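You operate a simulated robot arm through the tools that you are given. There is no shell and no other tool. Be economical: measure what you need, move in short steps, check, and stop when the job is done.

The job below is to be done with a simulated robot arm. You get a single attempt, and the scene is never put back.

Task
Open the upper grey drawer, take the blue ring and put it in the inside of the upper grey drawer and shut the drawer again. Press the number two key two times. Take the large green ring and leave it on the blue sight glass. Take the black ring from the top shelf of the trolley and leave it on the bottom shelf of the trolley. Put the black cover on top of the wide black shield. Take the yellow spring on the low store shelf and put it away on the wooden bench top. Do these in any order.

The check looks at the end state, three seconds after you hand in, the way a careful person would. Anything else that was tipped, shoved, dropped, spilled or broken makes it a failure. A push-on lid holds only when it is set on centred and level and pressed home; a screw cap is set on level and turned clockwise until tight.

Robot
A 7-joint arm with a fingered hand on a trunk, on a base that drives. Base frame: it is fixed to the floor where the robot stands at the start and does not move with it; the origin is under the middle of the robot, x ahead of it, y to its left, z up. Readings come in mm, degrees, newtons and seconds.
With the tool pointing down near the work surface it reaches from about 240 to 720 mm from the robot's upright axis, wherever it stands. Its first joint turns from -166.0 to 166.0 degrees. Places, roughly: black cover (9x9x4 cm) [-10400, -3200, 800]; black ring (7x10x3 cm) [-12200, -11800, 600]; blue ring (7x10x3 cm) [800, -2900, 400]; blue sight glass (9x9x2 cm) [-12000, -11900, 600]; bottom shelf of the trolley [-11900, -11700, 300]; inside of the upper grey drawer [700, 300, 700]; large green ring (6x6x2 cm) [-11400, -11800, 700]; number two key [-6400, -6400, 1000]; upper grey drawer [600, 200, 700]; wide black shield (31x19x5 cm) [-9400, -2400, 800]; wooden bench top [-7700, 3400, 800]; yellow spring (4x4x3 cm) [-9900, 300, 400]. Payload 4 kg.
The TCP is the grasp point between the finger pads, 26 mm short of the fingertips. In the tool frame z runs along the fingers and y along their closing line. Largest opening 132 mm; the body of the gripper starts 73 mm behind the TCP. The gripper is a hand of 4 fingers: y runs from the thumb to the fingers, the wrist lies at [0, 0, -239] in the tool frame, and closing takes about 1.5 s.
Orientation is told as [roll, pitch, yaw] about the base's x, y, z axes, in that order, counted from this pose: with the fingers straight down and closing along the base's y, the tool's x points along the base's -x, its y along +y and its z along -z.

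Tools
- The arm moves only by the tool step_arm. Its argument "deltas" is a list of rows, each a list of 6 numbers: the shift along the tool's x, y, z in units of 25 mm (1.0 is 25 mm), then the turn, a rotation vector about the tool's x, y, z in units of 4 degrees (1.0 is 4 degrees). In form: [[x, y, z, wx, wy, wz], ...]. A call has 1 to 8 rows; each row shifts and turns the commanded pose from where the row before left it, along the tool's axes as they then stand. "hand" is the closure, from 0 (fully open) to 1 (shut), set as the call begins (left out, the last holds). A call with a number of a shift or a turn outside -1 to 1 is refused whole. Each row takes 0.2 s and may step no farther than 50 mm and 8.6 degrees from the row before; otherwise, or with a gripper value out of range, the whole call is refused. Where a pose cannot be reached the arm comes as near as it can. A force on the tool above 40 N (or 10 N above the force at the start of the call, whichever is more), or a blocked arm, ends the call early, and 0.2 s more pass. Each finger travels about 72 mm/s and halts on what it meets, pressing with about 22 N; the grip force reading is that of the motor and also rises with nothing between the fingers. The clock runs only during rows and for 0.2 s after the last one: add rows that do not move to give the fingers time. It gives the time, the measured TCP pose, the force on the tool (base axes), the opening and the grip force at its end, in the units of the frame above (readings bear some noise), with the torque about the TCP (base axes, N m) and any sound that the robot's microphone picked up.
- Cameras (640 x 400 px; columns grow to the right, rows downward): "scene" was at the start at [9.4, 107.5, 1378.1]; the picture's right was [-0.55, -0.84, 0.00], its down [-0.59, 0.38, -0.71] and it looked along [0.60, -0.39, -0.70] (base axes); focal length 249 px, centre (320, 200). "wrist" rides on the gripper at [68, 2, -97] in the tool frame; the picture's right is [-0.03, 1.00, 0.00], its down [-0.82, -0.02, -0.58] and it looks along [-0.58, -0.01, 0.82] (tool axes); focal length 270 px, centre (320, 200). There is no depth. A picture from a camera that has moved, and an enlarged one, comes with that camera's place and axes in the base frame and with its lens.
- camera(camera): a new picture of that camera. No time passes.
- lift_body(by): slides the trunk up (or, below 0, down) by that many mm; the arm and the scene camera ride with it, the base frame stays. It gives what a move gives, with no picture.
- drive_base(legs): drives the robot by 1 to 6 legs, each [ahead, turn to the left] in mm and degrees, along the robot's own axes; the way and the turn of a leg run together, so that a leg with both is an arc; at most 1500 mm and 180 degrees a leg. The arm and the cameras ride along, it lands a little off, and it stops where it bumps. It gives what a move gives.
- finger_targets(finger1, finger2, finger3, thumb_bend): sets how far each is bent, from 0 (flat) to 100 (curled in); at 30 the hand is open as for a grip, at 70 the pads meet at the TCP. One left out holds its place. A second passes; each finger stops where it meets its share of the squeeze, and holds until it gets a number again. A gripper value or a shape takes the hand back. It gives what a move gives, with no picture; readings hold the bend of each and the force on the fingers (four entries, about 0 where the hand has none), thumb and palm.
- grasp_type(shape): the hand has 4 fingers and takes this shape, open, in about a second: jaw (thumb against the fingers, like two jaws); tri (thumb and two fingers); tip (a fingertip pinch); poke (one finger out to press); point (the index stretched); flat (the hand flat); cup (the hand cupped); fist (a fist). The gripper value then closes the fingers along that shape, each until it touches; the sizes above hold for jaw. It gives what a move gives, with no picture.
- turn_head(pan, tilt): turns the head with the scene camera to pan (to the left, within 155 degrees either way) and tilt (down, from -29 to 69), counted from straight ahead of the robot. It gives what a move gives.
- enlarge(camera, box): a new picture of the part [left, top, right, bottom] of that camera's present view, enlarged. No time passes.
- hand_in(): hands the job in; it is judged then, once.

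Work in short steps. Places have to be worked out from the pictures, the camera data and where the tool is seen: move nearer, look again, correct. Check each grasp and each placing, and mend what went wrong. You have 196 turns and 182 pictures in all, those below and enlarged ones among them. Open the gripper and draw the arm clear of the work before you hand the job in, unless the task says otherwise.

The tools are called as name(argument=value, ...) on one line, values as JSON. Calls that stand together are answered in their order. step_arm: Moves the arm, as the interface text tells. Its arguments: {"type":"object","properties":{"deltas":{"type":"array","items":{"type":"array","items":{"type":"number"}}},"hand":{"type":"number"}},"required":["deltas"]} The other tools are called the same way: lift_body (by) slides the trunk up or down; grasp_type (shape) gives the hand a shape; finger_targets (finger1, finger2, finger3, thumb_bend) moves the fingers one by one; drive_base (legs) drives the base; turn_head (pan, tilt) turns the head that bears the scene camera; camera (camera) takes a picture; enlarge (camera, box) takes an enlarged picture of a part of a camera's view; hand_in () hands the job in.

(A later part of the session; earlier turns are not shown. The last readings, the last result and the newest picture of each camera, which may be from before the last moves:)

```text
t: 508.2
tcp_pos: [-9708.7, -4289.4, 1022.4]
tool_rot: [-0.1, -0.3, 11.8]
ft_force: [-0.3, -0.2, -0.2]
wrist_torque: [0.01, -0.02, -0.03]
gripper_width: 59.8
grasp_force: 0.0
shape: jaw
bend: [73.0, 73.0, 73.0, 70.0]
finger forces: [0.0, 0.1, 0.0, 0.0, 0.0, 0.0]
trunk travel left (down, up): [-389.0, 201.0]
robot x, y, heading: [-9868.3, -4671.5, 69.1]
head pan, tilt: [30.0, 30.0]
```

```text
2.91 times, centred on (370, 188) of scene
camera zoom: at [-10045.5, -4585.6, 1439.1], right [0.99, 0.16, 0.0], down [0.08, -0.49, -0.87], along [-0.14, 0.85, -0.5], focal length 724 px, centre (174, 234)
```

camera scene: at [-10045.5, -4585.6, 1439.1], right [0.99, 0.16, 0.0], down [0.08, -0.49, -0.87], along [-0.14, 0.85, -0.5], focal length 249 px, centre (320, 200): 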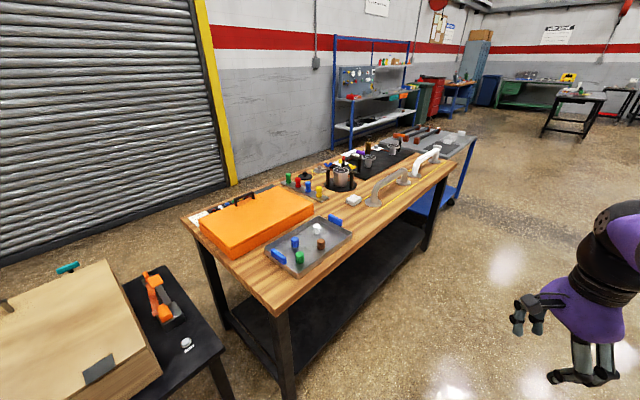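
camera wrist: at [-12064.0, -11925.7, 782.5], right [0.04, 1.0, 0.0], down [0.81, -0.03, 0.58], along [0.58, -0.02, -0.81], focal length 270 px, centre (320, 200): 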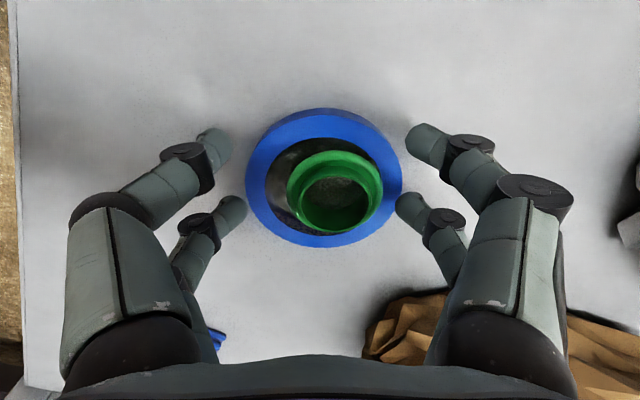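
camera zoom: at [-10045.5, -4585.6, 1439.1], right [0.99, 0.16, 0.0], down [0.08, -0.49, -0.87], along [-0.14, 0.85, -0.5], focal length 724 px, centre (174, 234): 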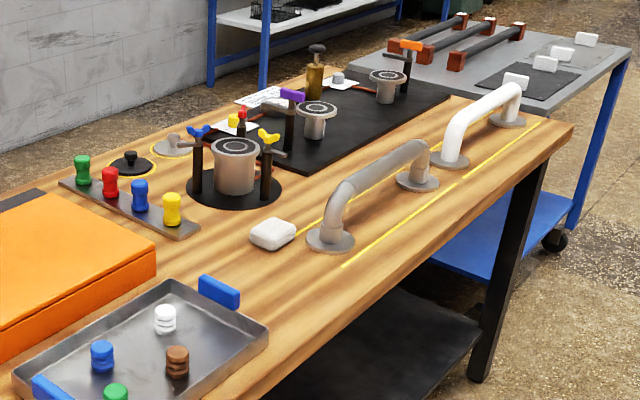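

The black cover (a lid with a knob) is near the far, west edge of the wooden table at about [−10364, −3227]; it must be reached from the west side. I drive around the south end of the tables.

drive_base(legs=[[0, -14.3], [-1443, 0], [0, 95], [1500, 0], [362, 0], [0, -95.5]])

turn_head(pan=-15, tilt=25)

camera(camera="scene")

```text
t: 534.3
tcp_pos: [-12065.3, -4661.1, 1022.0]
tool_rot: [-0.1, -0.2, -3.4]
ft_force: [0.1, -0.4, 0.9]
wrist_torque: [-0.02, -0.06, -0.03]
gripper_width: 59.8
grasp_force: 0.1
shape: jaw
bend: [73.0, 73.0, 73.0, 70.0]
finger forces: [0.0, 0.0, 0.0, 0.1, 0.0, 0.0]
trunk travel left (down, up): [-389.0, 201.0]
robot x, y, heading: [-12317.5, -4992.1, 54.3]
head pan, tilt: [30.0, 30.0]
```

```text
t: 535.4
tcp_pos: [-12065.1, -4660.6, 1022.0]
tool_rot: [0.1, -0.2, -3.4]
ft_force: [-0.4, -0.4, 0.1]
wrist_torque: [-0.03, -0.03, 0.0]
gripper_width: 59.9
grasp_force: 0.0
shape: jaw
bend: [73.0, 73.0, 73.0, 70.0]
finger forces: [0.0, 0.0, 0.0, 0.0, 0.0, 0.0]
trunk travel left (down, up): [-389.0, 201.0]
robot x, y, heading: [-12316.8, -4990.0, 54.1]
head pan, tilt: [-15.0, 25.0]
```

```text
38 pictures are left
camera scene: at [-12406.0, -4890.5, 1447.0], right [0.63, -0.77, 0.0], down [-0.33, -0.27, -0.91], along [0.7, 0.57, -0.42], focal length 249 px, centre (320, 200)
```

scene: 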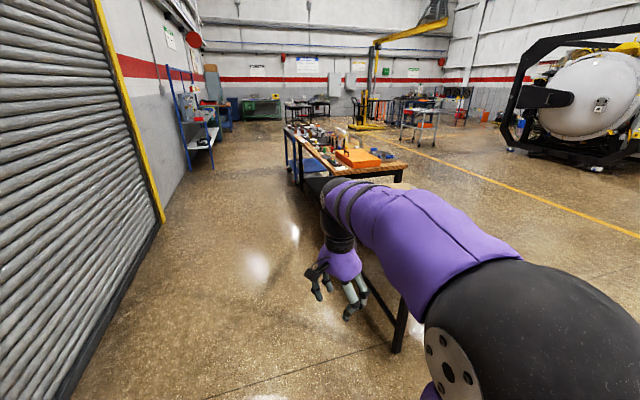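

The way is clear. I drive along the west side and turn to face the cover.

drive_base(legs=[[0, 1], [1500, 0], [1020, 0], [0, -89]])

turn_head(pan=10, tilt=38)

camera(camera="scene")

```text
t: 552.0
tcp_pos: [-10549.7, -3237.3, 1022.8]
tool_rot: [0.0, -0.1, -93.5]
ft_force: [-0.4, 0.0, -1.3]
wrist_torque: [-0.01, -0.02, 0.02]
gripper_width: 59.8
grasp_force: 0.1
shape: jaw
bend: [73.0, 73.0, 73.0, 70.0]
finger forces: [0.0, 0.0, 0.1, 0.0, 0.0, 0.1]
trunk travel left (down, up): [-389.0, 201.0]
robot x, y, heading: [-10875.9, -2983.3, -35.7]
head pan, tilt: [-15.0, 25.0]
```

```text
t: 552.9
tcp_pos: [-10549.3, -3238.3, 1022.7]
tool_rot: [0.0, -0.2, -93.4]
ft_force: [0.2, 0.9, -0.9]
wrist_torque: [-0.02, 0.0, -0.01]
gripper_width: 59.6
grasp_force: 0.1
shape: jaw
bend: [73.0, 73.0, 73.0, 70.0]
finger forces: [0.0, 0.0, 0.1, 0.1, 0.0, 0.0]
trunk travel left (down, up): [-389.0, 201.0]
robot x, y, heading: [-10883.4, -2985.3, -36.0]
head pan, tilt: [10.0, 38.0]
```

```text
37 pictures are left
camera scene: at [-10757.8, -2863.1, 1426.7], right [-0.44, -0.9, 0.0], down [-0.55, 0.27, -0.79], along [0.71, -0.34, -0.62], focal length 249 px, centre (320, 200)
```

scene: 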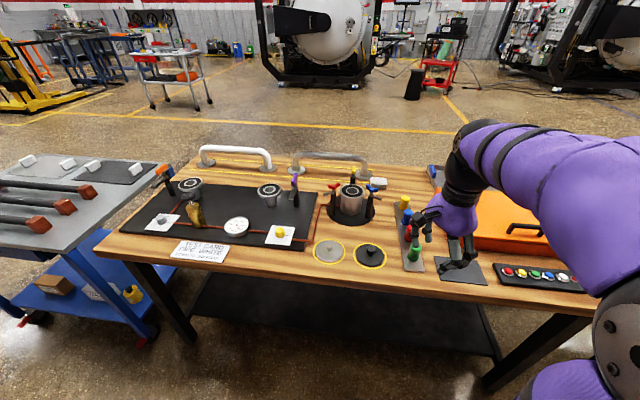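

The cover is at about [−10366, −3219] with its top near z 810–830. I move above it and descend to 900.

step_arm(deltas=[[0.15, 0.9075, 0, 0, 0, 0], [0.15, 0.9075, 0, 0, 0, 0], [0.15, 0.9075, 0, 0, 0, 0], [0.15, 0.9075, 0, 0, 0, 0], [0.15, 0.9075, 0, 0, 0, 0], [0.15, 0.9075, 0, 0, 0, 0], [0.15, 0.9075, 0, 0, 0, 0], [0.15, 0.9075, 0, 0, 0, 0]])

step_arm(deltas=[[0, 0, 1, 0, 0, 0], [0, 0, 1, 0, 0, 0], [0, 0, 1, 0, 0, 0], [0, 0, 1, 0, 0, 0], [0, 0, 1, 0, 0, 0]])

camera(camera="wrist")

```text
t: 554.7
tcp_pos: [-10366.3, -3220.5, 1020.9]
tool_rot: [-0.1, -0.2, -93.5]
ft_force: [-0.8, -0.6, 0.2]
wrist_torque: [-0.01, -0.01, 0.02]
gripper_width: 59.9
grasp_force: 0.1
shape: jaw
bend: [73.0, 73.0, 73.0, 70.0]
finger forces: [0.0, 0.1, 0.0, 0.0, 0.0, 0.0]
trunk travel left (down, up): [-389.0, 201.0]
robot x, y, heading: [-10880.2, -2983.6, -35.7]
head pan, tilt: [10.0, 38.0]
```

```text
t: 555.9
tcp_pos: [-10367.9, -3221.7, 896.8]
tool_rot: [-0.1, -0.2, -93.4]
ft_force: [-0.2, 0.3, 0.1]
wrist_torque: [-0.02, -0.01, 0.0]
gripper_width: 59.8
grasp_force: 0.0
shape: jaw
bend: [73.0, 73.0, 73.0, 70.0]
finger forces: [0.1, 0.0, 0.1, 0.1, 0.0, 0.0]
trunk travel left (down, up): [-389.0, 201.0]
robot x, y, heading: [-10878.7, -2982.2, -35.8]
head pan, tilt: [10.0, 38.0]
```

```text
36 pictures are left
camera wrist: at [-10363.4, -3152.3, 992.8], right [1.0, -0.09, 0.0], down [-0.07, -0.81, 0.58], along [-0.05, -0.58, -0.81], focal length 270 px, centre (320, 200)
```

wrist: 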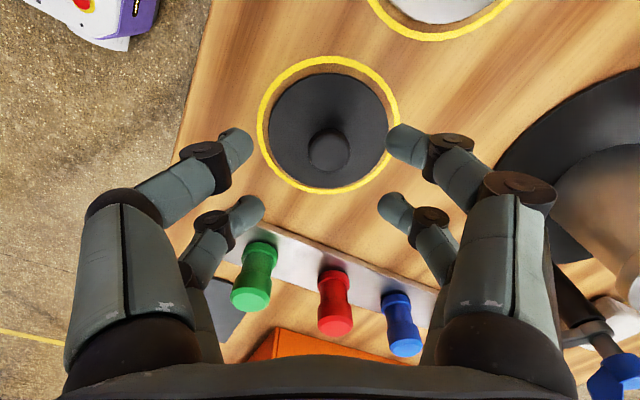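

The knob is centred at about [−10364, −3227]. I correct slightly, descend to z≈841 and look.

step_arm(deltas=[[-0.2, 0.17, 0, 0, 0, 0], [0, 0, 0.9, 0, 0, 0], [0, 0, 0.8, 0, 0, 0], [0, 0, 0.5, 0, 0, 0]])

camera(camera="wrist")

```text
t: 556.9
tcp_pos: [-10363.6, -3227.1, 841.3]
tool_rot: [0.0, -0.2, -93.5]
ft_force: [0.5, 0.1, 0.4]
wrist_torque: [-0.02, 0.0, 0.03]
gripper_width: 59.8
grasp_force: 0.1
shape: jaw
bend: [73.0, 73.0, 73.0, 70.0]
finger forces: [0.0, 0.0, 0.0, 0.0, 0.0, 0.0]
trunk travel left (down, up): [-389.0, 201.0]
robot x, y, heading: [-10879.1, -2981.0, -35.7]
head pan, tilt: [10.0, 38.0]
```

```text
35 pictures are left
camera wrist: at [-10357.0, -3158.5, 937.7], right [1.0, -0.09, 0.0], down [-0.07, -0.81, 0.58], along [-0.05, -0.58, -0.81], focal length 270 px, centre (320, 200)
```

wrist: 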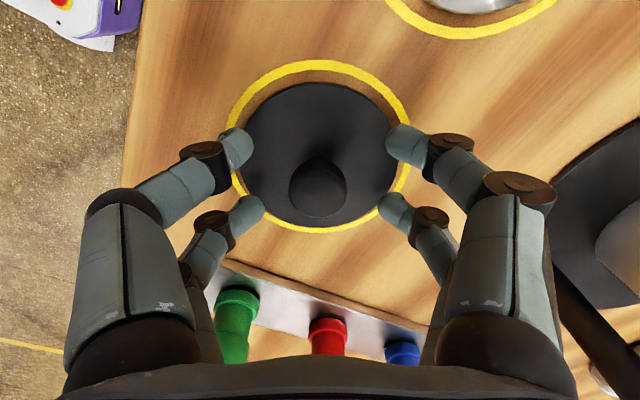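

The knob sits centrally between both finger pairs. I go 4 mm lower, close, and check.

step_arm(deltas=[[0, 0, 0.16, 0, 0, 0], [0, 0, 0, 0, 0, 0], [0, 0, 0, 0, 0, 0], [0, 0, 0, 0, 0, 0], [0, 0, 0, 0, 0, 0], [0, 0, 0, 0, 0, 0], [0, 0, 0, 0, 0, 0]], hand=1)

step_arm(deltas=[[0, 0, -0.4, 0, 0, 0], [0, 0, -1, 0, 0, 0], [0, 0, -1, 0, 0, 0]])

camera(camera="wrist")

```text
t: 558.5
tcp_pos: [-10362.3, -3225.2, 836.6]
tool_rot: [-0.1, -0.2, -93.5]
ft_force: [-0.7, -0.2, 0.2]
wrist_torque: [0.03, 0.03, 0.0]
gripper_width: 0.2
grasp_force: 22.3
shape: jaw
bend: [61.0, 73.0, 73.0, 70.0]
finger forces: [0.0, 0.0, 0.0, 0.0, 0.1, 0.0]
trunk travel left (down, up): [-389.0, 201.0]
robot x, y, heading: [-10877.3, -2983.3, -36.0]
head pan, tilt: [10.0, 38.0]
```

```text
t: 559.3
tcp_pos: [-10364.7, -3226.4, 898.6]
tool_rot: [0.0, -0.1, -93.6]
ft_force: [0.1, 0.1, -3.1]
wrist_torque: [-0.02, 0.01, 0.0]
gripper_width: 0.3
grasp_force: 22.1
shape: jaw
bend: [61.0, 73.0, 73.0, 70.0]
finger forces: [0.0, 0.0, 0.1, 0.1, 0.0, 0.0]
trunk travel left (down, up): [-389.0, 201.0]
robot x, y, heading: [-10877.4, -2982.1, -35.7]
head pan, tilt: [10.0, 38.0]
```

```text
34 pictures are left
camera wrist: at [-10358.0, -3157.4, 995.5], right [1.0, -0.09, 0.0], down [-0.07, -0.81, 0.58], along [-0.05, -0.58, -0.81], focal length 270 px, centre (320, 200)
```

wrist: 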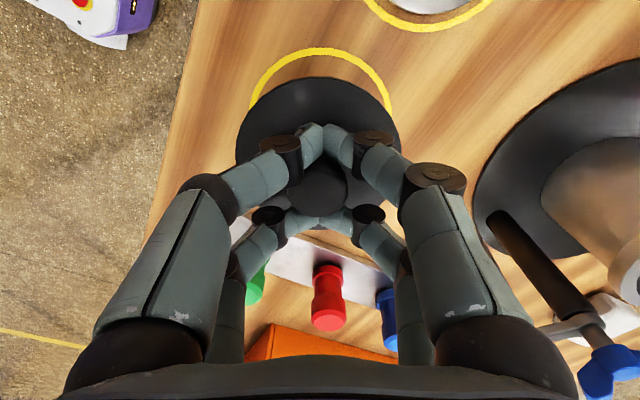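

The cover came up with the hand (3 N, knob caged between the finger pairs). I raise further and look at the shield on the cart.

step_arm(deltas=[[0, 0, -1, 0, 0, 0], [0, 0, -1, 0, 0, 0], [0, 0, -1, 0, 0, 0], [0, -0.9, -1, 0, 0, 0], [0, -0.9, -1, 0, 0, 0], [0, -0.9, 0, 0, 0, 0], [0, -0.9, 0, 0, 0, 0], [0, -0.9, 0, 0, 0, 0]])

turn_head(pan=55, tilt=30)

camera(camera="scene")

enlarge(camera="scene", box=[280, 150, 500, 290])

```text
t: 561.1
tcp_pos: [-10474.5, -3216.1, 1023.5]
tool_rot: [0.0, -0.2, -93.5]
ft_force: [0.2, -0.6, -2.5]
wrist_torque: [-0.01, -0.03, 0.01]
gripper_width: 0.0
grasp_force: 21.6
shape: jaw
bend: [61.0, 73.0, 73.0, 70.0]
finger forces: [0.0, 0.0, 0.1, 0.1, 0.0, 0.0]
trunk travel left (down, up): [-389.0, 201.0]
robot x, y, heading: [-10875.8, -2984.1, -35.8]
head pan, tilt: [10.0, 38.0]
```

```text
t: 562.2
tcp_pos: [-10475.3, -3216.3, 1023.2]
tool_rot: [0.1, -0.2, -93.5]
ft_force: [0.2, -0.5, -2.4]
wrist_torque: [0.0, 0.0, 0.02]
gripper_width: 0.0
grasp_force: 21.6
shape: jaw
bend: [61.0, 73.0, 73.0, 70.0]
finger forces: [0.0, 0.0, 0.0, 0.0, 0.0, 0.0]
trunk travel left (down, up): [-389.0, 201.0]
robot x, y, heading: [-10876.2, -2980.2, -35.8]
head pan, tilt: [55.0, 30.0]
```

```text
33 pictures are left
camera scene: at [-10749.8, -2795.9, 1439.0], right [0.33, -0.95, 0.0], down [-0.47, -0.16, -0.87], along [0.82, 0.28, -0.5], focal length 249 px, centre (320, 200)
```

scene: 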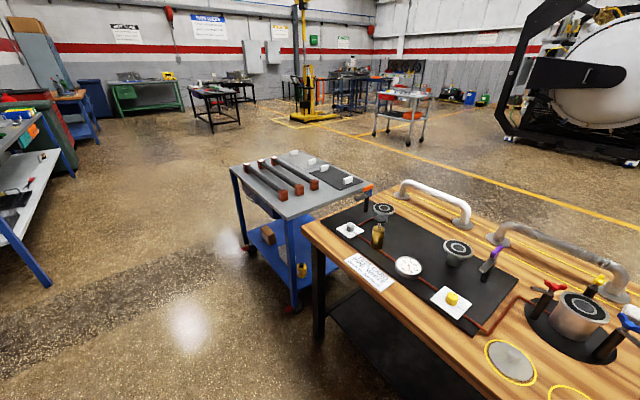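

```text
2.86 times, centred on (390, 220) of scene
camera zoom: at [-10749.8, -2795.9, 1439.0], right [0.33, -0.95, 0.0], down [-0.47, -0.16, -0.87], along [0.82, 0.28, -0.5], focal length 711 px, centre (120, 143)
```

zoom: 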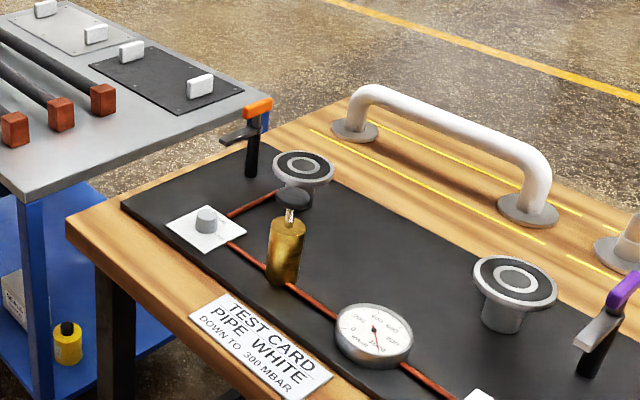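

The shield is the black plate with two white grips on the blue cart, centre about [−9400, −2445, 793], close to the cart's east edge. I drive around the cart's north end to its east side.

drive_base(legs=[[0, 92.7], [1500, 0], [564, 0], [0, -67.8], [1324, 0], [0, -85]])

camera(camera="scene")

```text
t: 590.7
tcp_pos: [-8378.8, -1947.8, 1022.3]
tool_rot: [0.0, -0.2, -153.0]
ft_force: [0.2, 0.1, -2.7]
wrist_torque: [-0.03, 0.01, -0.01]
gripper_width: 0.1
grasp_force: 22.2
shape: jaw
bend: [61.0, 73.0, 73.0, 70.0]
finger forces: [0.1, 0.0, 0.0, 0.0, 0.1, 0.0]
trunk travel left (down, up): [-389.0, 201.0]
robot x, y, heading: [-8383.0, -1478.7, -95.5]
head pan, tilt: [55.0, 30.0]
```

```text
31 pictures are left
camera scene: at [-8156.2, -1496.0, 1439.0], right [-0.65, -0.76, 0.0], down [-0.38, 0.32, -0.87], along [0.66, -0.56, -0.5], focal length 249 px, centre (320, 200)
```

scene: 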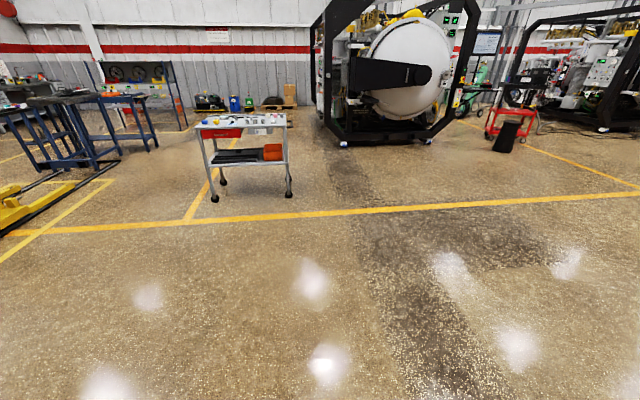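

Free floor here. I drive on, turn to face the cart, and look.

drive_base(legs=[[1400, 0], [0, -110], [250, 0]])

turn_head(pan=5, tilt=38)

camera(camera="scene")

```text
t: 604.2
tcp_pos: [-9154.8, -2627.8, 1022.4]
tool_rot: [0.0, -0.1, 97.8]
ft_force: [0.2, -0.2, -2.5]
wrist_torque: [-0.03, 0.01, -0.01]
gripper_width: 0.0
grasp_force: 22.3
shape: jaw
bend: [61.0, 73.0, 73.0, 70.0]
finger forces: [0.0, 0.0, 0.0, 0.1, 0.0, 0.0]
trunk travel left (down, up): [-389.0, 201.0]
robot x, y, heading: [-8716.7, -2776.3, 155.8]
head pan, tilt: [55.0, 30.0]
```

```text
t: 605.4
tcp_pos: [-9153.1, -2628.6, 1023.8]
tool_rot: [0.0, -0.1, 97.8]
ft_force: [-0.1, -0.6, -2.8]
wrist_torque: [0.03, 0.01, -0.04]
gripper_width: 0.0
grasp_force: 22.2
shape: jaw
bend: [61.0, 73.0, 73.0, 70.0]
finger forces: [0.1, 0.0, 0.0, 0.0, 0.1, 0.0]
trunk travel left (down, up): [-389.0, 201.0]
robot x, y, heading: [-8712.5, -2776.1, 155.8]
head pan, tilt: [5.0, 38.0]
```

```text
30 pictures are left
camera scene: at [-8801.6, -2913.1, 1426.6], right [0.33, 0.94, 0.0], down [0.58, -0.2, -0.79], along [-0.74, 0.26, -0.62], focal length 249 px, centre (320, 200)
```

scene: 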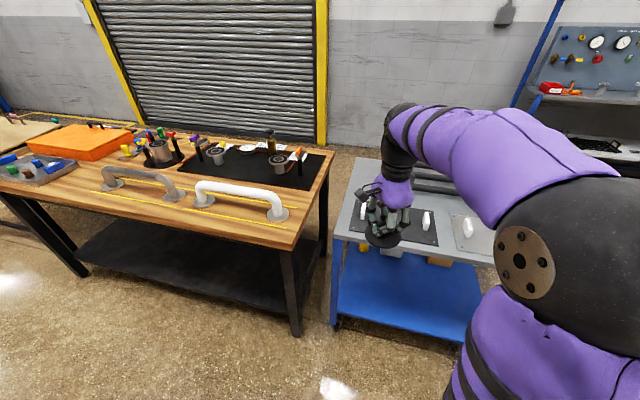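

I take a wrist view to refine the shield's location.

camera(camera="wrist")

```text
29 pictures are left
camera wrist: at [-9145.9, -2697.2, 1120.3], right [-0.99, -0.11, 0.0], down [-0.09, 0.81, 0.58], along [-0.06, 0.58, -0.81], focal length 270 px, centre (320, 200)
```

wrist: 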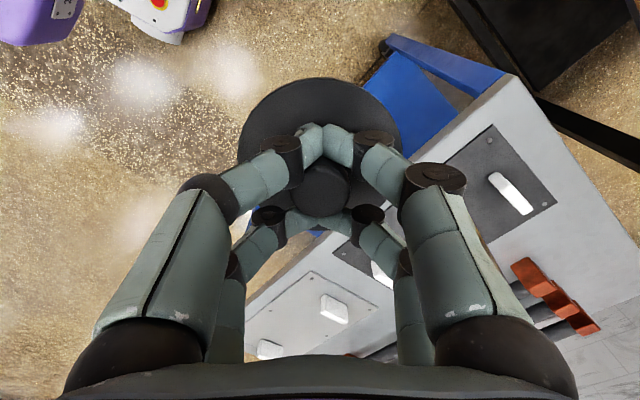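

The shield's centre works out at about [−9360, −2423]. I drive 190 mm closer with the cover held high.

drive_base(legs=[[190, 0]])

camera(camera="wrist")

```text
t: 606.9
tcp_pos: [-9323.9, -2551.0, 1024.1]
tool_rot: [-0.1, -0.2, 97.9]
ft_force: [-0.7, 0.5, -2.7]
wrist_torque: [0.01, -0.01, 0.03]
gripper_width: 0.2
grasp_force: 21.5
shape: jaw
bend: [61.0, 73.0, 73.0, 70.0]
finger forces: [0.0, 0.0, 0.0, 0.1, 0.1, 0.0]
trunk travel left (down, up): [-389.0, 201.0]
robot x, y, heading: [-8885.7, -2699.2, 155.9]
head pan, tilt: [5.0, 38.0]
```

```text
28 pictures are left
camera wrist: at [-9317.5, -2619.4, 1120.3], right [-0.99, -0.11, 0.0], down [-0.09, 0.81, 0.58], along [-0.06, 0.58, -0.81], focal length 270 px, centre (320, 200)
```

wrist: 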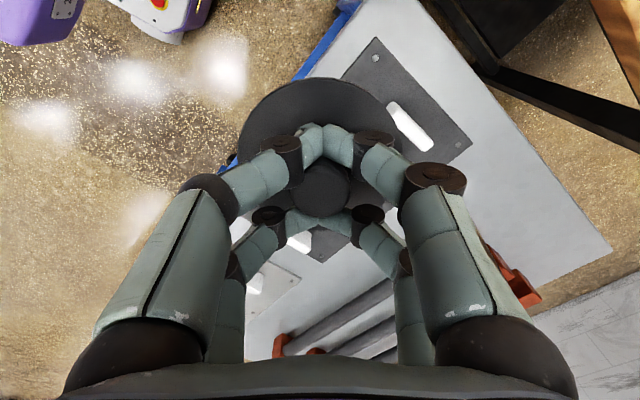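

Refined centre: about [−9371, −2419]. I move over it and descend to z≈880.

step_arm(deltas=[[-0.914, 0.19, 0, 0, 0, 0], [-0.914, 0.19, 0, 0, 0, 0], [-0.914, 0.19, 0, 0, 0, 0], [-0.914, 0.19, 0, 0, 0, 0], [-0.914, 0.19, 0, 0, 0, 0], [-0.914, 0.19, 0, 0, 0, 0]])

step_arm(deltas=[[0, 0, 1, 0, 0, 0], [0, 0, 1, 0, 0, 0], [0, 0, 1, 0, 0, 0], [0, 0, 1, 0, 0, 0], [0, 0, 1, 0, 0, 0], [0, 0, 0.8, 0, 0, 0]])

camera(camera="wrist")

enlarge(camera="scene", box=[280, 120, 480, 260])

```text
t: 608.3
tcp_pos: [-9371.9, -2419.3, 1026.1]
tool_rot: [-0.1, 0.0, 97.8]
ft_force: [-1.0, -0.3, -2.8]
wrist_torque: [-0.01, 0.01, -0.02]
gripper_width: 0.0
grasp_force: 21.9
shape: jaw
bend: [61.0, 73.0, 73.0, 70.0]
finger forces: [0.1, 0.0, 0.0, 0.1, 0.1, 0.1]
trunk travel left (down, up): [-389.0, 201.0]
robot x, y, heading: [-8885.1, -2697.7, 155.6]
head pan, tilt: [5.0, 38.0]
```

```text
t: 609.7
tcp_pos: [-9371.4, -2418.6, 880.1]
tool_rot: [-0.1, -0.1, 98.0]
ft_force: [-0.4, 0.6, -3.1]
wrist_torque: [-0.01, 0.0, 0.01]
gripper_width: 0.2
grasp_force: 22.9
shape: jaw
bend: [61.0, 73.0, 73.0, 70.0]
finger forces: [0.1, 0.0, 0.0, 0.0, 0.0, 0.0]
trunk travel left (down, up): [-389.0, 201.0]
robot x, y, heading: [-8883.7, -2699.2, 155.6]
head pan, tilt: [5.0, 38.0]
```

```text
27 pictures are left
camera wrist: at [-9363.9, -2486.7, 976.2], right [-0.99, -0.11, 0.0], down [-0.09, 0.81, 0.58], along [-0.06, 0.58, -0.81], focal length 270 px, centre (320, 200)
```

wrist: 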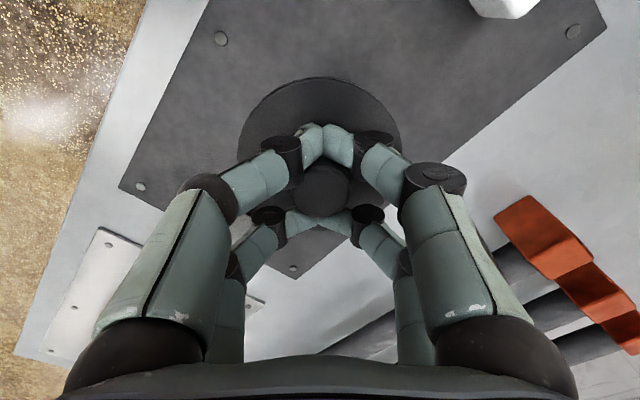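

```text
2.86 times, centred on (380, 190) of scene
camera zoom: at [-8973.4, -2835.3, 1426.6], right [0.33, 0.94, 0.0], down [0.58, -0.2, -0.79], along [-0.74, 0.26, -0.62], focal length 711 px, centre (149, 229)
```

zoom: 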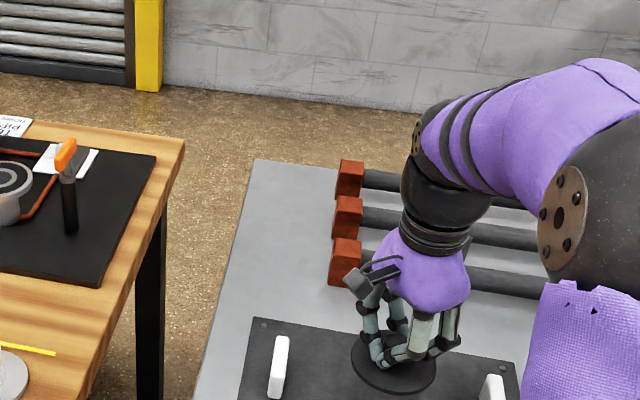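

The cover hangs over the plate's centre between the two grips. I descend slowly to contact.

step_arm(deltas=[[0, 0, 0.5, 0, 0, 0], [0, 0, 0.5, 0, 0, 0], [0, 0, 0.4, 0, 0, 0]])

step_arm(deltas=[[0, 0, 0.12, 0, 0, 0], [0, 0, 0.12, 0, 0, 0], [0, 0, 0.12, 0, 0, 0]])

```text
t: 610.5
tcp_pos: [-9371.3, -2416.9, 844.9]
tool_rot: [0.0, -0.2, 98.0]
ft_force: [-0.9, 0.2, -2.2]
wrist_torque: [0.0, 0.0, -0.02]
gripper_width: 0.0
grasp_force: 21.9
shape: jaw
bend: [61.0, 73.0, 73.0, 70.0]
finger forces: [0.0, 0.1, 0.0, 0.1, 0.0, 0.0]
trunk travel left (down, up): [-389.0, 201.0]
robot x, y, heading: [-8887.3, -2696.7, 155.8]
head pan, tilt: [5.0, 38.0]
```

```text
t: 611.3
tcp_pos: [-9371.0, -2418.7, 832.7]
tool_rot: [-0.1, -0.2, 98.0]
ft_force: [0.8, -0.1, -2.3]
wrist_torque: [-0.01, -0.03, 0.01]
gripper_width: 0.0
grasp_force: 21.6
shape: jaw
bend: [61.0, 73.0, 73.0, 70.0]
finger forces: [0.1, 0.0, 0.1, 0.1, 0.0, 0.1]
trunk travel left (down, up): [-389.0, 201.0]
robot x, y, heading: [-8882.3, -2701.9, 155.6]
head pan, tilt: [5.0, 38.0]
```

Still hanging (−2.3 N); I continue in small steps.

step_arm(deltas=[[0, 0, 0.12, 0, 0, 0], [0, 0, 0.12, 0, 0, 0], [0, 0, 0.12, 0, 0, 0]])

step_arm(deltas=[[0, 0, 0.12, 0, 0, 0], [0, 0, 0.12, 0, 0, 0]])

camera(camera="wrist")

```text
t: 612.1
tcp_pos: [-9371.9, -2419.1, 825.5]
tool_rot: [-0.1, -0.1, 97.8]
ft_force: [0.5, 0.3, -3.4]
wrist_torque: [0.01, -0.01, 0.01]
gripper_width: 0.2
grasp_force: 22.5
shape: jaw
bend: [61.0, 73.0, 73.0, 70.0]
finger forces: [0.0, 0.0, 0.1, 0.0, 0.0, 0.0]
trunk travel left (down, up): [-389.0, 201.0]
robot x, y, heading: [-8883.7, -2697.6, 156.0]
head pan, tilt: [5.0, 38.0]
```

```text
t: 612.7
tcp_pos: [-9372.9, -2418.6, 820.9]
tool_rot: [0.0, -0.1, 97.8]
ft_force: [0.1, 0.6, 0.2]
wrist_torque: [-0.07, 0.01, 0.01]
gripper_width: 0.1
grasp_force: 21.9
shape: jaw
bend: [61.0, 73.0, 73.0, 70.0]
finger forces: [0.1, 0.1, 0.0, 0.1, 0.0, 0.0]
trunk travel left (down, up): [-389.0, 201.0]
robot x, y, heading: [-8884.4, -2702.3, 155.8]
head pan, tilt: [5.0, 38.0]
```

```text
25 pictures are left
camera wrist: at [-9364.5, -2487.1, 917.5], right [-0.99, -0.11, 0.0], down [-0.09, 0.81, 0.58], along [-0.06, 0.58, -0.81], focal length 270 px, centre (320, 200)
```

wrist: 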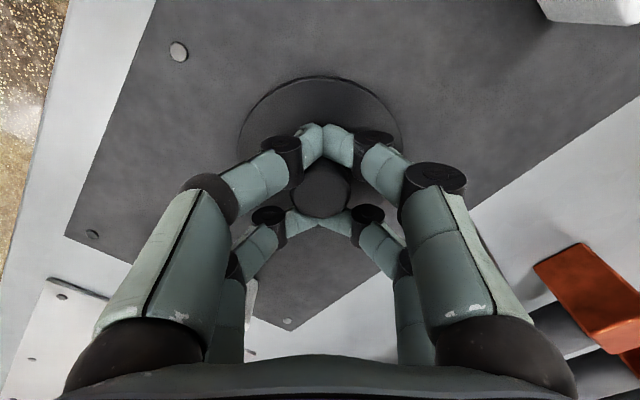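

The weight is off: the cover rests on the plate. I open and rise.

step_arm(deltas=[[0, 0, 0, 0, 0, 0], [0, 0, 0, 0, 0, 0], [0, 0, 0, 0, 0, 0], [0, 0, 0, 0, 0, 0], [0, 0, 0, 0, 0, 0], [0, 0, -0.8, 0, 0, 0], [0, 0, -1, 0, 0, 0], [0, 0, -1, 0, 0, 0]], hand=0.5)

camera(camera="wrist")

```text
t: 614.5
tcp_pos: [-9370.9, -2419.4, 890.2]
tool_rot: [-0.1, -0.2, 97.8]
ft_force: [1.2, 0.3, -1.0]
wrist_torque: [0.01, 0.0, 0.0]
gripper_width: 65.7
grasp_force: 0.0
shape: jaw
bend: [73.0, 73.0, 73.0, 70.0]
finger forces: [0.0, 0.0, 0.1, 0.1, 0.0, 0.0]
trunk travel left (down, up): [-389.0, 201.0]
robot x, y, heading: [-8886.2, -2699.8, 155.7]
head pan, tilt: [5.0, 38.0]
```

```text
24 pictures are left
camera wrist: at [-9363.2, -2487.9, 987.0], right [-0.99, -0.11, 0.0], down [-0.09, 0.81, 0.58], along [-0.06, 0.58, -0.81], focal length 270 px, centre (320, 200)
```

wrist: 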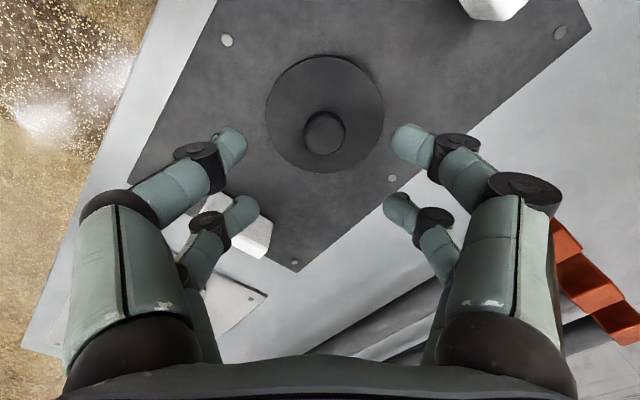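

The cover lies flat and centred on the shield. I raise and retract the arm, back off, and drive north toward the low store shelf.

step_arm(deltas=[[0, 0, -1, 0, 0, 0], [0, 0, -1, 0, 0, 0], [0, 0, -1, 0, 0, 0], [0.615, -0.787, -1, 0, 0, 0], [0.615, -0.787, -1, 0, 0, 0], [0.615, -0.787, 0, 0, 0, 0], [0.615, -0.787, 0, 0, 0, 0]])

drive_base(legs=[[-400, 0], [0, -70.8], [1370, 0], [0, 35.7], [1500, 0], [0, 27]])

turn_head(pan=0, tilt=25)

camera(camera="scene")

```text
t: 616.1
tcp_pos: [-9285.2, -2468.4, 1013.7]
tool_rot: [-0.1, -0.2, 97.9]
ft_force: [0.2, -0.5, 0.1]
wrist_torque: [-0.02, -0.01, 0.02]
gripper_width: 65.3
grasp_force: 0.1
shape: jaw
bend: [73.0, 73.0, 73.0, 70.0]
finger forces: [0.0, 0.1, 0.0, 0.0, 0.0, 0.0]
trunk travel left (down, up): [-389.0, 201.0]
robot x, y, heading: [-8885.5, -2702.8, 155.7]
head pan, tilt: [5.0, 38.0]
```

```text
t: 638.3
tcp_pos: [-9679.0, -85.3, 1014.6]
tool_rot: [-0.1, -0.2, 94.0]
ft_force: [0.2, 0.4, -0.4]
wrist_torque: [-0.02, -0.03, -0.01]
gripper_width: 65.6
grasp_force: 0.1
shape: jaw
bend: [73.0, 73.0, 73.0, 70.0]
finger forces: [0.0, 0.0, 0.0, 0.0, 0.0, 0.0]
trunk travel left (down, up): [-389.0, 201.0]
robot x, y, heading: [-9291.8, -339.7, 152.1]
head pan, tilt: [5.0, 38.0]
```

```text
t: 639.1
tcp_pos: [-9678.7, -83.5, 1014.7]
tool_rot: [0.0, -0.3, 94.0]
ft_force: [0.4, -1.5, 0.0]
wrist_torque: [-0.04, 0.01, -0.01]
gripper_width: 65.6
grasp_force: 0.0
shape: jaw
bend: [73.0, 73.0, 73.0, 70.0]
finger forces: [0.0, 0.1, 0.0, 0.1, 0.0, 0.1]
trunk travel left (down, up): [-389.0, 201.0]
robot x, y, heading: [-9293.8, -343.5, 151.6]
head pan, tilt: [0.0, 25.0]
```

```text
23 pictures are left
camera scene: at [-9394.3, -463.5, 1446.9], right [0.47, 0.88, 0.0], down [0.37, -0.2, -0.91], along [-0.8, 0.43, -0.42], focal length 249 px, centre (320, 200)
```

scene: 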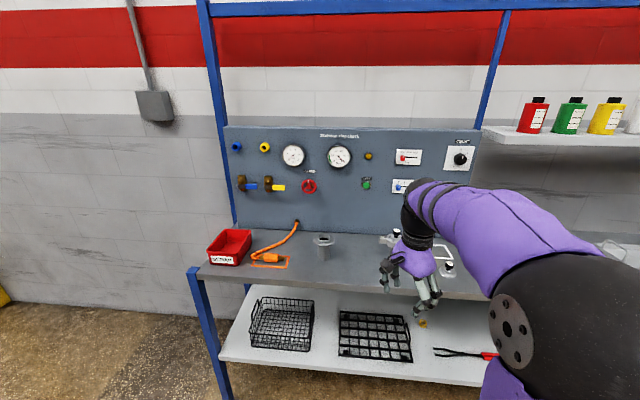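

The gold spring is on the low shelf at about [−9904, 369, 400], some 24 cm in under the bench. I lower the trunk here in the clear, reposition farther back, squared to the shelf, and look.

lift_body(by=-385)

drive_base(legs=[[0, -86], [275, 0], [0, 81]])

camera(camera="scene")

```text
t: 642.8
tcp_pos: [-9679.3, -85.6, 628.7]
tool_rot: [-0.2, -0.3, 94.0]
ft_force: [0.5, 0.7, 0.0]
wrist_torque: [-0.02, 0.0, 0.02]
gripper_width: 65.7
grasp_force: 0.0
shape: jaw
bend: [73.0, 73.0, 73.0, 70.0]
finger forces: [0.1, 0.1, 0.1, 0.0, 0.1, 0.1]
trunk travel left (down, up): [-4.0, 586.0]
robot x, y, heading: [-9291.9, -343.8, 152.0]
head pan, tilt: [0.0, 25.0]
```

```text
t: 652.5
tcp_pos: [-9545.7, 199.8, 628.7]
tool_rot: [0.0, -0.2, 89.0]
ft_force: [0.4, -1.1, 0.6]
wrist_torque: [0.01, 0.01, 0.0]
gripper_width: 66.0
grasp_force: 0.1
shape: jaw
bend: [73.0, 73.0, 73.0, 70.0]
finger forces: [0.0, 0.0, 0.1, 0.0, 0.0, 0.0]
trunk travel left (down, up): [-4.0, 586.0]
robot x, y, heading: [-9185.9, -91.4, 147.1]
head pan, tilt: [0.0, 25.0]
```

```text
22 pictures are left
camera scene: at [-9294.5, -200.9, 1062.0], right [0.54, 0.84, 0.0], down [0.35, -0.23, -0.91], along [-0.76, 0.49, -0.42], focal length 249 px, centre (320, 200)
```

scene: 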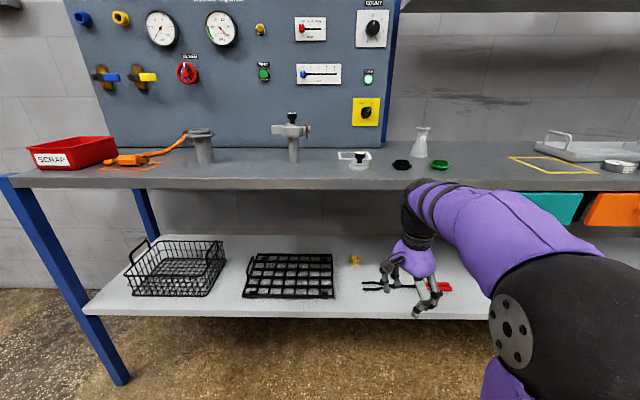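

The spring is at about [−9922, 372] on the low shelf, 27 cm under the bench (underside ~840). I turn the hand to face straight in (58°) and tilt it 44° so it can reach in below the bench.

step_arm(deltas=[[0, 0, 0, 0, 0, -1], [0, 0, 0, 0, 0, -1], [0, 0, 0, 0, 0, -1], [0, 0, 0, 0, 0, -1], [0, 0, 0, 0, 0, -1], [0, 0, 0, 0, 0, -1], [0, 0, 0, 0, 0, -1], [0, 0, 0, 0, 0, -1]])

step_arm(deltas=[[0, 0, 0, 0, 0, -1], [0, 0, 0, 0, 0, -1], [0, 0, 0, 0, 0, -1], [0, 0, 0, 0, 0, -1], [0, 0, 0, 0, 0, -1], [0, 0, 0, 0, 0, -1], [0, 0, 0, 0, -1, 0], [0, 0, 0, 0, -1, 0]])

step_arm(deltas=[[0, 0, 0, 0, -1, 0], [0, 0, 0, 0, -1, 0], [0, 0, 0, 0, -1, 0], [0, 0, 0, 0, -1, 0], [0, 0, 0, 0, -1, 0], [0, 0, 0, 0, -1, 0], [0, 0, 0, 0, -1, 0], [0, 0, 0, 0, -1, 0]])

step_arm(deltas=[[0, 0, 0, 0, -1, 0], [0.7, 0, 0.7, 0, 0, 0], [0.7, 0, 0.7, 0, 0, 0], [0.7, 0, 0.7, 0, 0, 0], [0.7, 0, 0.7, 0, 0, 0], [0.7, 0, 0.7, 0, 0, 0], [0.7, 0, 0.7, 0, 0, 0]])

camera(camera="wrist")

```text
t: 654.4
tcp_pos: [-9546.6, 201.0, 628.5]
tool_rot: [-0.1, -0.1, 121.2]
ft_force: [0.1, -0.1, -1.1]
wrist_torque: [-0.02, -0.01, 0.01]
gripper_width: 65.8
grasp_force: 0.1
shape: jaw
bend: [73.0, 73.0, 73.0, 70.0]
finger forces: [0.1, 0.1, 0.0, 0.0, 0.1, 0.0]
trunk travel left (down, up): [-4.0, 586.0]
robot x, y, heading: [-9185.5, -91.0, 146.8]
head pan, tilt: [0.0, 25.0]
```

```text
t: 656.1
tcp_pos: [-9548.1, 199.2, 630.2]
tool_rot: [-0.2, -8.0, 145.1]
ft_force: [-1.0, 0.4, 0.7]
wrist_torque: [-0.01, -0.01, 0.01]
gripper_width: 65.6
grasp_force: 0.0
shape: jaw
bend: [73.0, 73.0, 73.0, 70.0]
finger forces: [0.0, 0.0, 0.1, 0.0, 0.0, 0.1]
trunk travel left (down, up): [-4.0, 586.0]
robot x, y, heading: [-9186.1, -91.5, 147.2]
head pan, tilt: [0.0, 25.0]
```

```text
t: 658.0
tcp_pos: [-9547.6, 201.1, 629.7]
tool_rot: [-0.3, -40.1, 145.2]
ft_force: [1.1, 0.0, 0.7]
wrist_torque: [0.0, -0.02, -0.03]
gripper_width: 65.4
grasp_force: 0.0
shape: jaw
bend: [73.0, 73.0, 73.0, 70.0]
finger forces: [0.0, 0.0, 0.0, 0.1, 0.0, 0.0]
trunk travel left (down, up): [-4.0, 586.0]
robot x, y, heading: [-9185.8, -92.1, 147.0]
head pan, tilt: [0.0, 25.0]
```

```text
t: 659.5
tcp_pos: [-9557.4, 212.2, 493.1]
tool_rot: [-0.5, -44.1, 145.3]
ft_force: [-0.9, -0.3, 0.1]
wrist_torque: [-0.01, 0.01, 0.02]
gripper_width: 65.7
grasp_force: 0.1
shape: jaw
bend: [73.0, 73.0, 73.0, 70.0]
finger forces: [0.1, 0.0, 0.1, 0.0, 0.1, 0.0]
out of reach, approached as far as the arm can: row 6, 7
trunk travel left (down, up): [-4.0, 586.0]
robot x, y, heading: [-9184.6, -91.2, 147.2]
head pan, tilt: [0.0, 25.0]
```

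```text
21 pictures are left
camera wrist: at [-9463.1, 143.6, 515.5], right [-0.59, -0.81, 0.01], down [-0.14, 0.12, 0.98], along [-0.8, 0.58, -0.18], focal length 270 px, centre (320, 200)
```

wrist: 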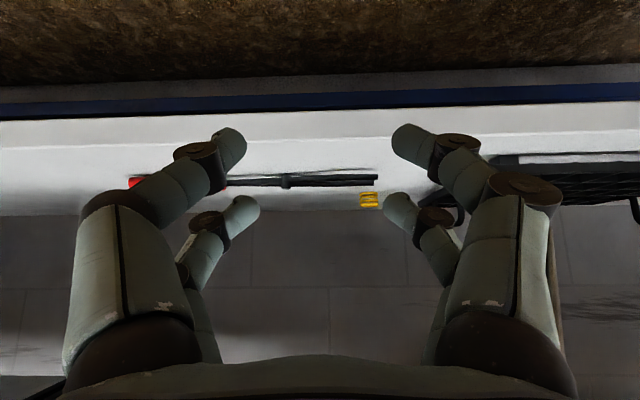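

The spring is clearly seen and triangulates to about [−9898, 349], shelf at ≈ 413, with pliers lying flat in front of it. I shift the hand 80 mm left and drive 210 mm in.

step_arm(deltas=[[0, 0.81, 0, 0, 0, 0], [0, 0.81, 0, 0, 0, 0], [0, 0.81, 0, 0, 0, 0], [0, 0.81, 0, 0, 0, 0]])

drive_base(legs=[[205, 0]])

camera(camera="wrist")

camera(camera="scene")

```text
t: 660.5
tcp_pos: [-9604.8, 145.4, 492.8]
tool_rot: [-0.4, -44.2, 145.4]
ft_force: [-0.2, -0.2, 0.0]
wrist_torque: [-0.03, 0.03, 0.01]
gripper_width: 65.7
grasp_force: 0.0
shape: jaw
bend: [73.0, 73.0, 73.0, 70.0]
finger forces: [0.0, 0.0, 0.0, 0.2, 0.0, 0.1]
trunk travel left (down, up): [-4.0, 586.0]
robot x, y, heading: [-9187.3, -89.3, 147.1]
head pan, tilt: [0.0, 25.0]
```

```text
t: 662.2
tcp_pos: [-9776.1, 257.4, 491.8]
tool_rot: [-0.2, -44.0, 145.3]
ft_force: [-0.1, -0.6, 0.4]
wrist_torque: [0.01, 0.02, 0.0]
gripper_width: 65.6
grasp_force: 0.0
shape: jaw
bend: [73.0, 73.0, 73.0, 70.0]
finger forces: [0.1, 0.1, 0.0, 0.1, 0.1, 0.0]
trunk travel left (down, up): [-4.0, 586.0]
robot x, y, heading: [-9360.3, 21.1, 146.9]
head pan, tilt: [0.0, 25.0]
```

```text
20 pictures are left
camera wrist: at [-9682.4, 189.7, 514.4], right [-0.59, -0.81, 0.01], down [-0.14, 0.12, 0.98], along [-0.8, 0.57, -0.19], focal length 270 px, centre (320, 200)
```

wrist: 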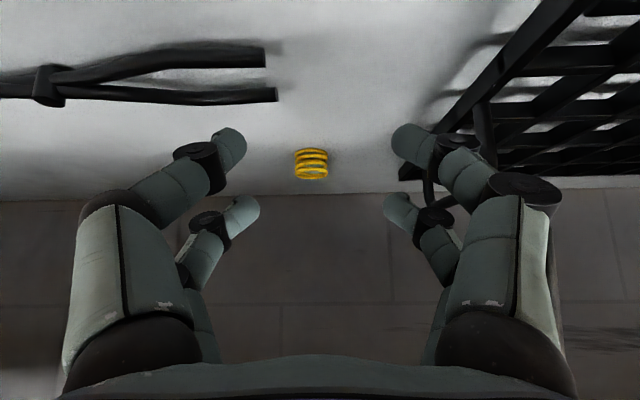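

```text
19 pictures are left
camera scene: at [-9467.3, -89.0, 1062.0], right [0.54, 0.84, 0.0], down [0.35, -0.23, -0.91], along [-0.76, 0.49, -0.42], focal length 249 px, centre (320, 200)
```

scene: 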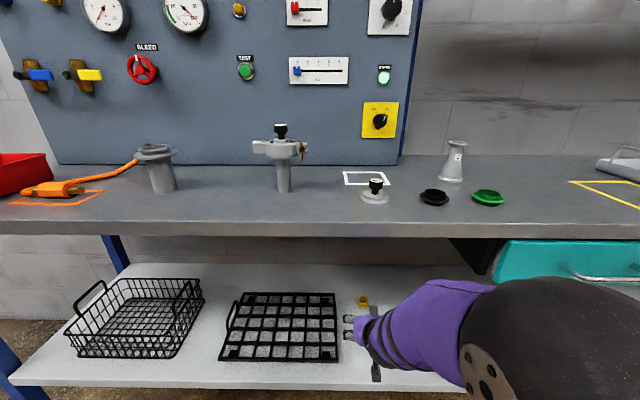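

Spring now reads [−9887, 345]. I advance 141 mm at this height, then descend 36 mm onto it.

step_arm(deltas=[[-0.676, -0.06, 0.653, 0, 0, 0], [-0.676, -0.06, 0.653, 0, 0, 0], [-0.676, -0.06, 0.653, 0, 0, 0], [-0.676, -0.06, 0.653, 0, 0, 0], [-0.676, -0.06, 0.653, 0, 0, 0], [-0.676, -0.06, 0.653, 0, 0, 0]])

camera(camera="wrist")

```text
t: 663.6
tcp_pos: [-9886.8, 343.7, 492.4]
tool_rot: [-0.2, -43.9, 145.4]
ft_force: [-0.3, -0.3, -0.5]
wrist_torque: [0.01, -0.01, 0.0]
gripper_width: 65.6
grasp_force: 0.0
shape: jaw
bend: [73.0, 73.0, 73.0, 70.0]
finger forces: [0.0, 0.0, 0.0, 0.0, 0.1, 0.1]
trunk travel left (down, up): [-4.0, 586.0]
robot x, y, heading: [-9356.1, 20.4, 147.1]
head pan, tilt: [0.0, 25.0]
```

```text
18 pictures are left
camera wrist: at [-9791.8, 276.0, 513.6], right [-0.59, -0.81, 0.01], down [-0.14, 0.12, 0.98], along [-0.8, 0.57, -0.19], focal length 270 px, centre (320, 200)
```

wrist: 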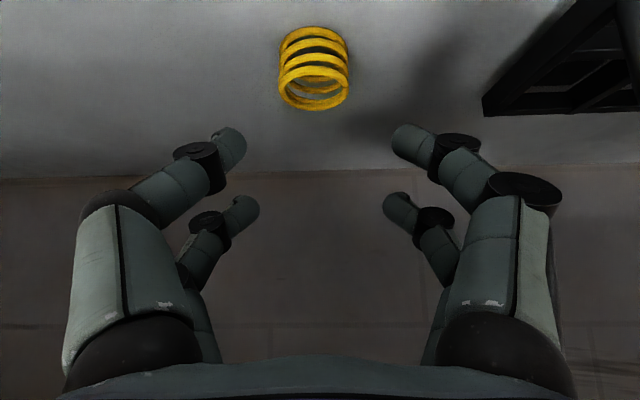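

Lateral alignment is good; I descend 42 mm.

step_arm(deltas=[[0.695, 0, 0.719, 0, 0, 0], [0.47, 0, 0.489, 0, 0, 0]])

camera(camera="wrist")

```text
t: 664.2
tcp_pos: [-9887.8, 346.9, 453.5]
tool_rot: [0.0, -44.5, 145.2]
ft_force: [2.2, -0.6, 18.5]
wrist_torque: [-0.44, 0.24, 0.02]
gripper_width: 65.7
grasp_force: 0.1
shape: jaw
bend: [74.0, 73.0, 73.0, 70.0]
finger forces: [15.2, 0.1, 0.0, 0.0, 3.6, 0.0]
trunk travel left (down, up): [-4.0, 586.0]
robot x, y, heading: [-9358.3, 23.0, 147.5]
head pan, tilt: [0.0, 25.0]
```

```text
17 pictures are left
camera wrist: at [-9793.1, 278.5, 475.8], right [-0.59, -0.81, 0.02], down [-0.13, 0.12, 0.98], along [-0.8, 0.58, -0.18], focal length 270 px, centre (320, 200)
```

wrist: 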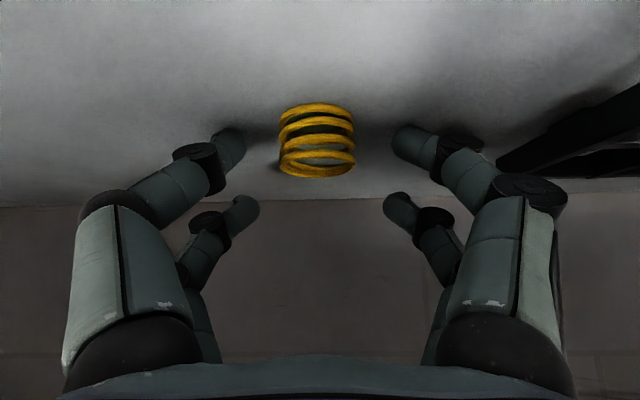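

The lower finger pair touches the shelf on both sides of the spring. I ease off 2 mm and close.

step_arm(deltas=[[-0.07, 0, -0.07, 0, 0, 0], [0, 0, 0, 0, 0, 0], [0, 0, 0, 0, 0, 0], [0, 0, 0, 0, 0, 0], [0, 0, 0, 0, 0, 0], [0, 0, 0, 0, 0, 0], [0, 0, 0, 0, 0, 0]], hand=1)

step_arm(deltas=[[-0.3, 0, -0.3, 0, 0, 0], [-0.695, 0, -0.719, 0, 0, 0], [-0.5, 0, -0.5, 0, 0, 0]])

camera(camera="wrist")

```text
t: 665.8
tcp_pos: [-9885.9, 345.9, 452.9]
tool_rot: [-0.1, -44.1, 145.3]
ft_force: [-1.9, -5.1, 13.2]
wrist_torque: [-0.27, 0.1, 0.01]
gripper_width: 20.0
grasp_force: 21.8
shape: jaw
bend: [77.0, 60.0, 60.0, 73.0]
finger forces: [24.6, 0.0, 0.0, 0.0, 19.6, 0.1]
trunk travel left (down, up): [-4.0, 586.0]
robot x, y, heading: [-9361.0, 21.8, 146.8]
head pan, tilt: [0.0, 25.0]
```

```text
t: 666.6
tcp_pos: [-9887.4, 346.9, 506.2]
tool_rot: [-0.2, -44.0, 145.2]
ft_force: [0.1, 0.2, 0.0]
wrist_torque: [-0.02, 0.03, 0.02]
gripper_width: 19.4
grasp_force: 21.6
shape: jaw
bend: [76.0, 60.0, 60.0, 72.0]
finger forces: [15.8, 0.0, 0.1, 0.0, 15.9, 0.0]
trunk travel left (down, up): [-4.0, 586.0]
robot x, y, heading: [-9354.6, 21.7, 147.1]
head pan, tilt: [0.0, 25.0]
```

```text
16 pictures are left
camera wrist: at [-9794.3, 278.2, 529.5], right [-0.59, -0.81, 0.01], down [-0.14, 0.12, 0.98], along [-0.8, 0.57, -0.19], focal length 270 px, centre (320, 200)
```

wrist: 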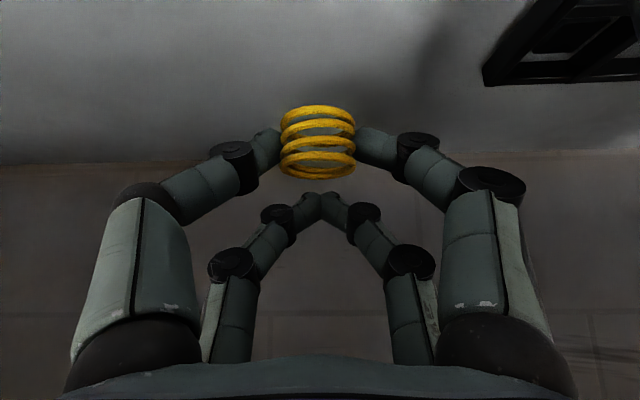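

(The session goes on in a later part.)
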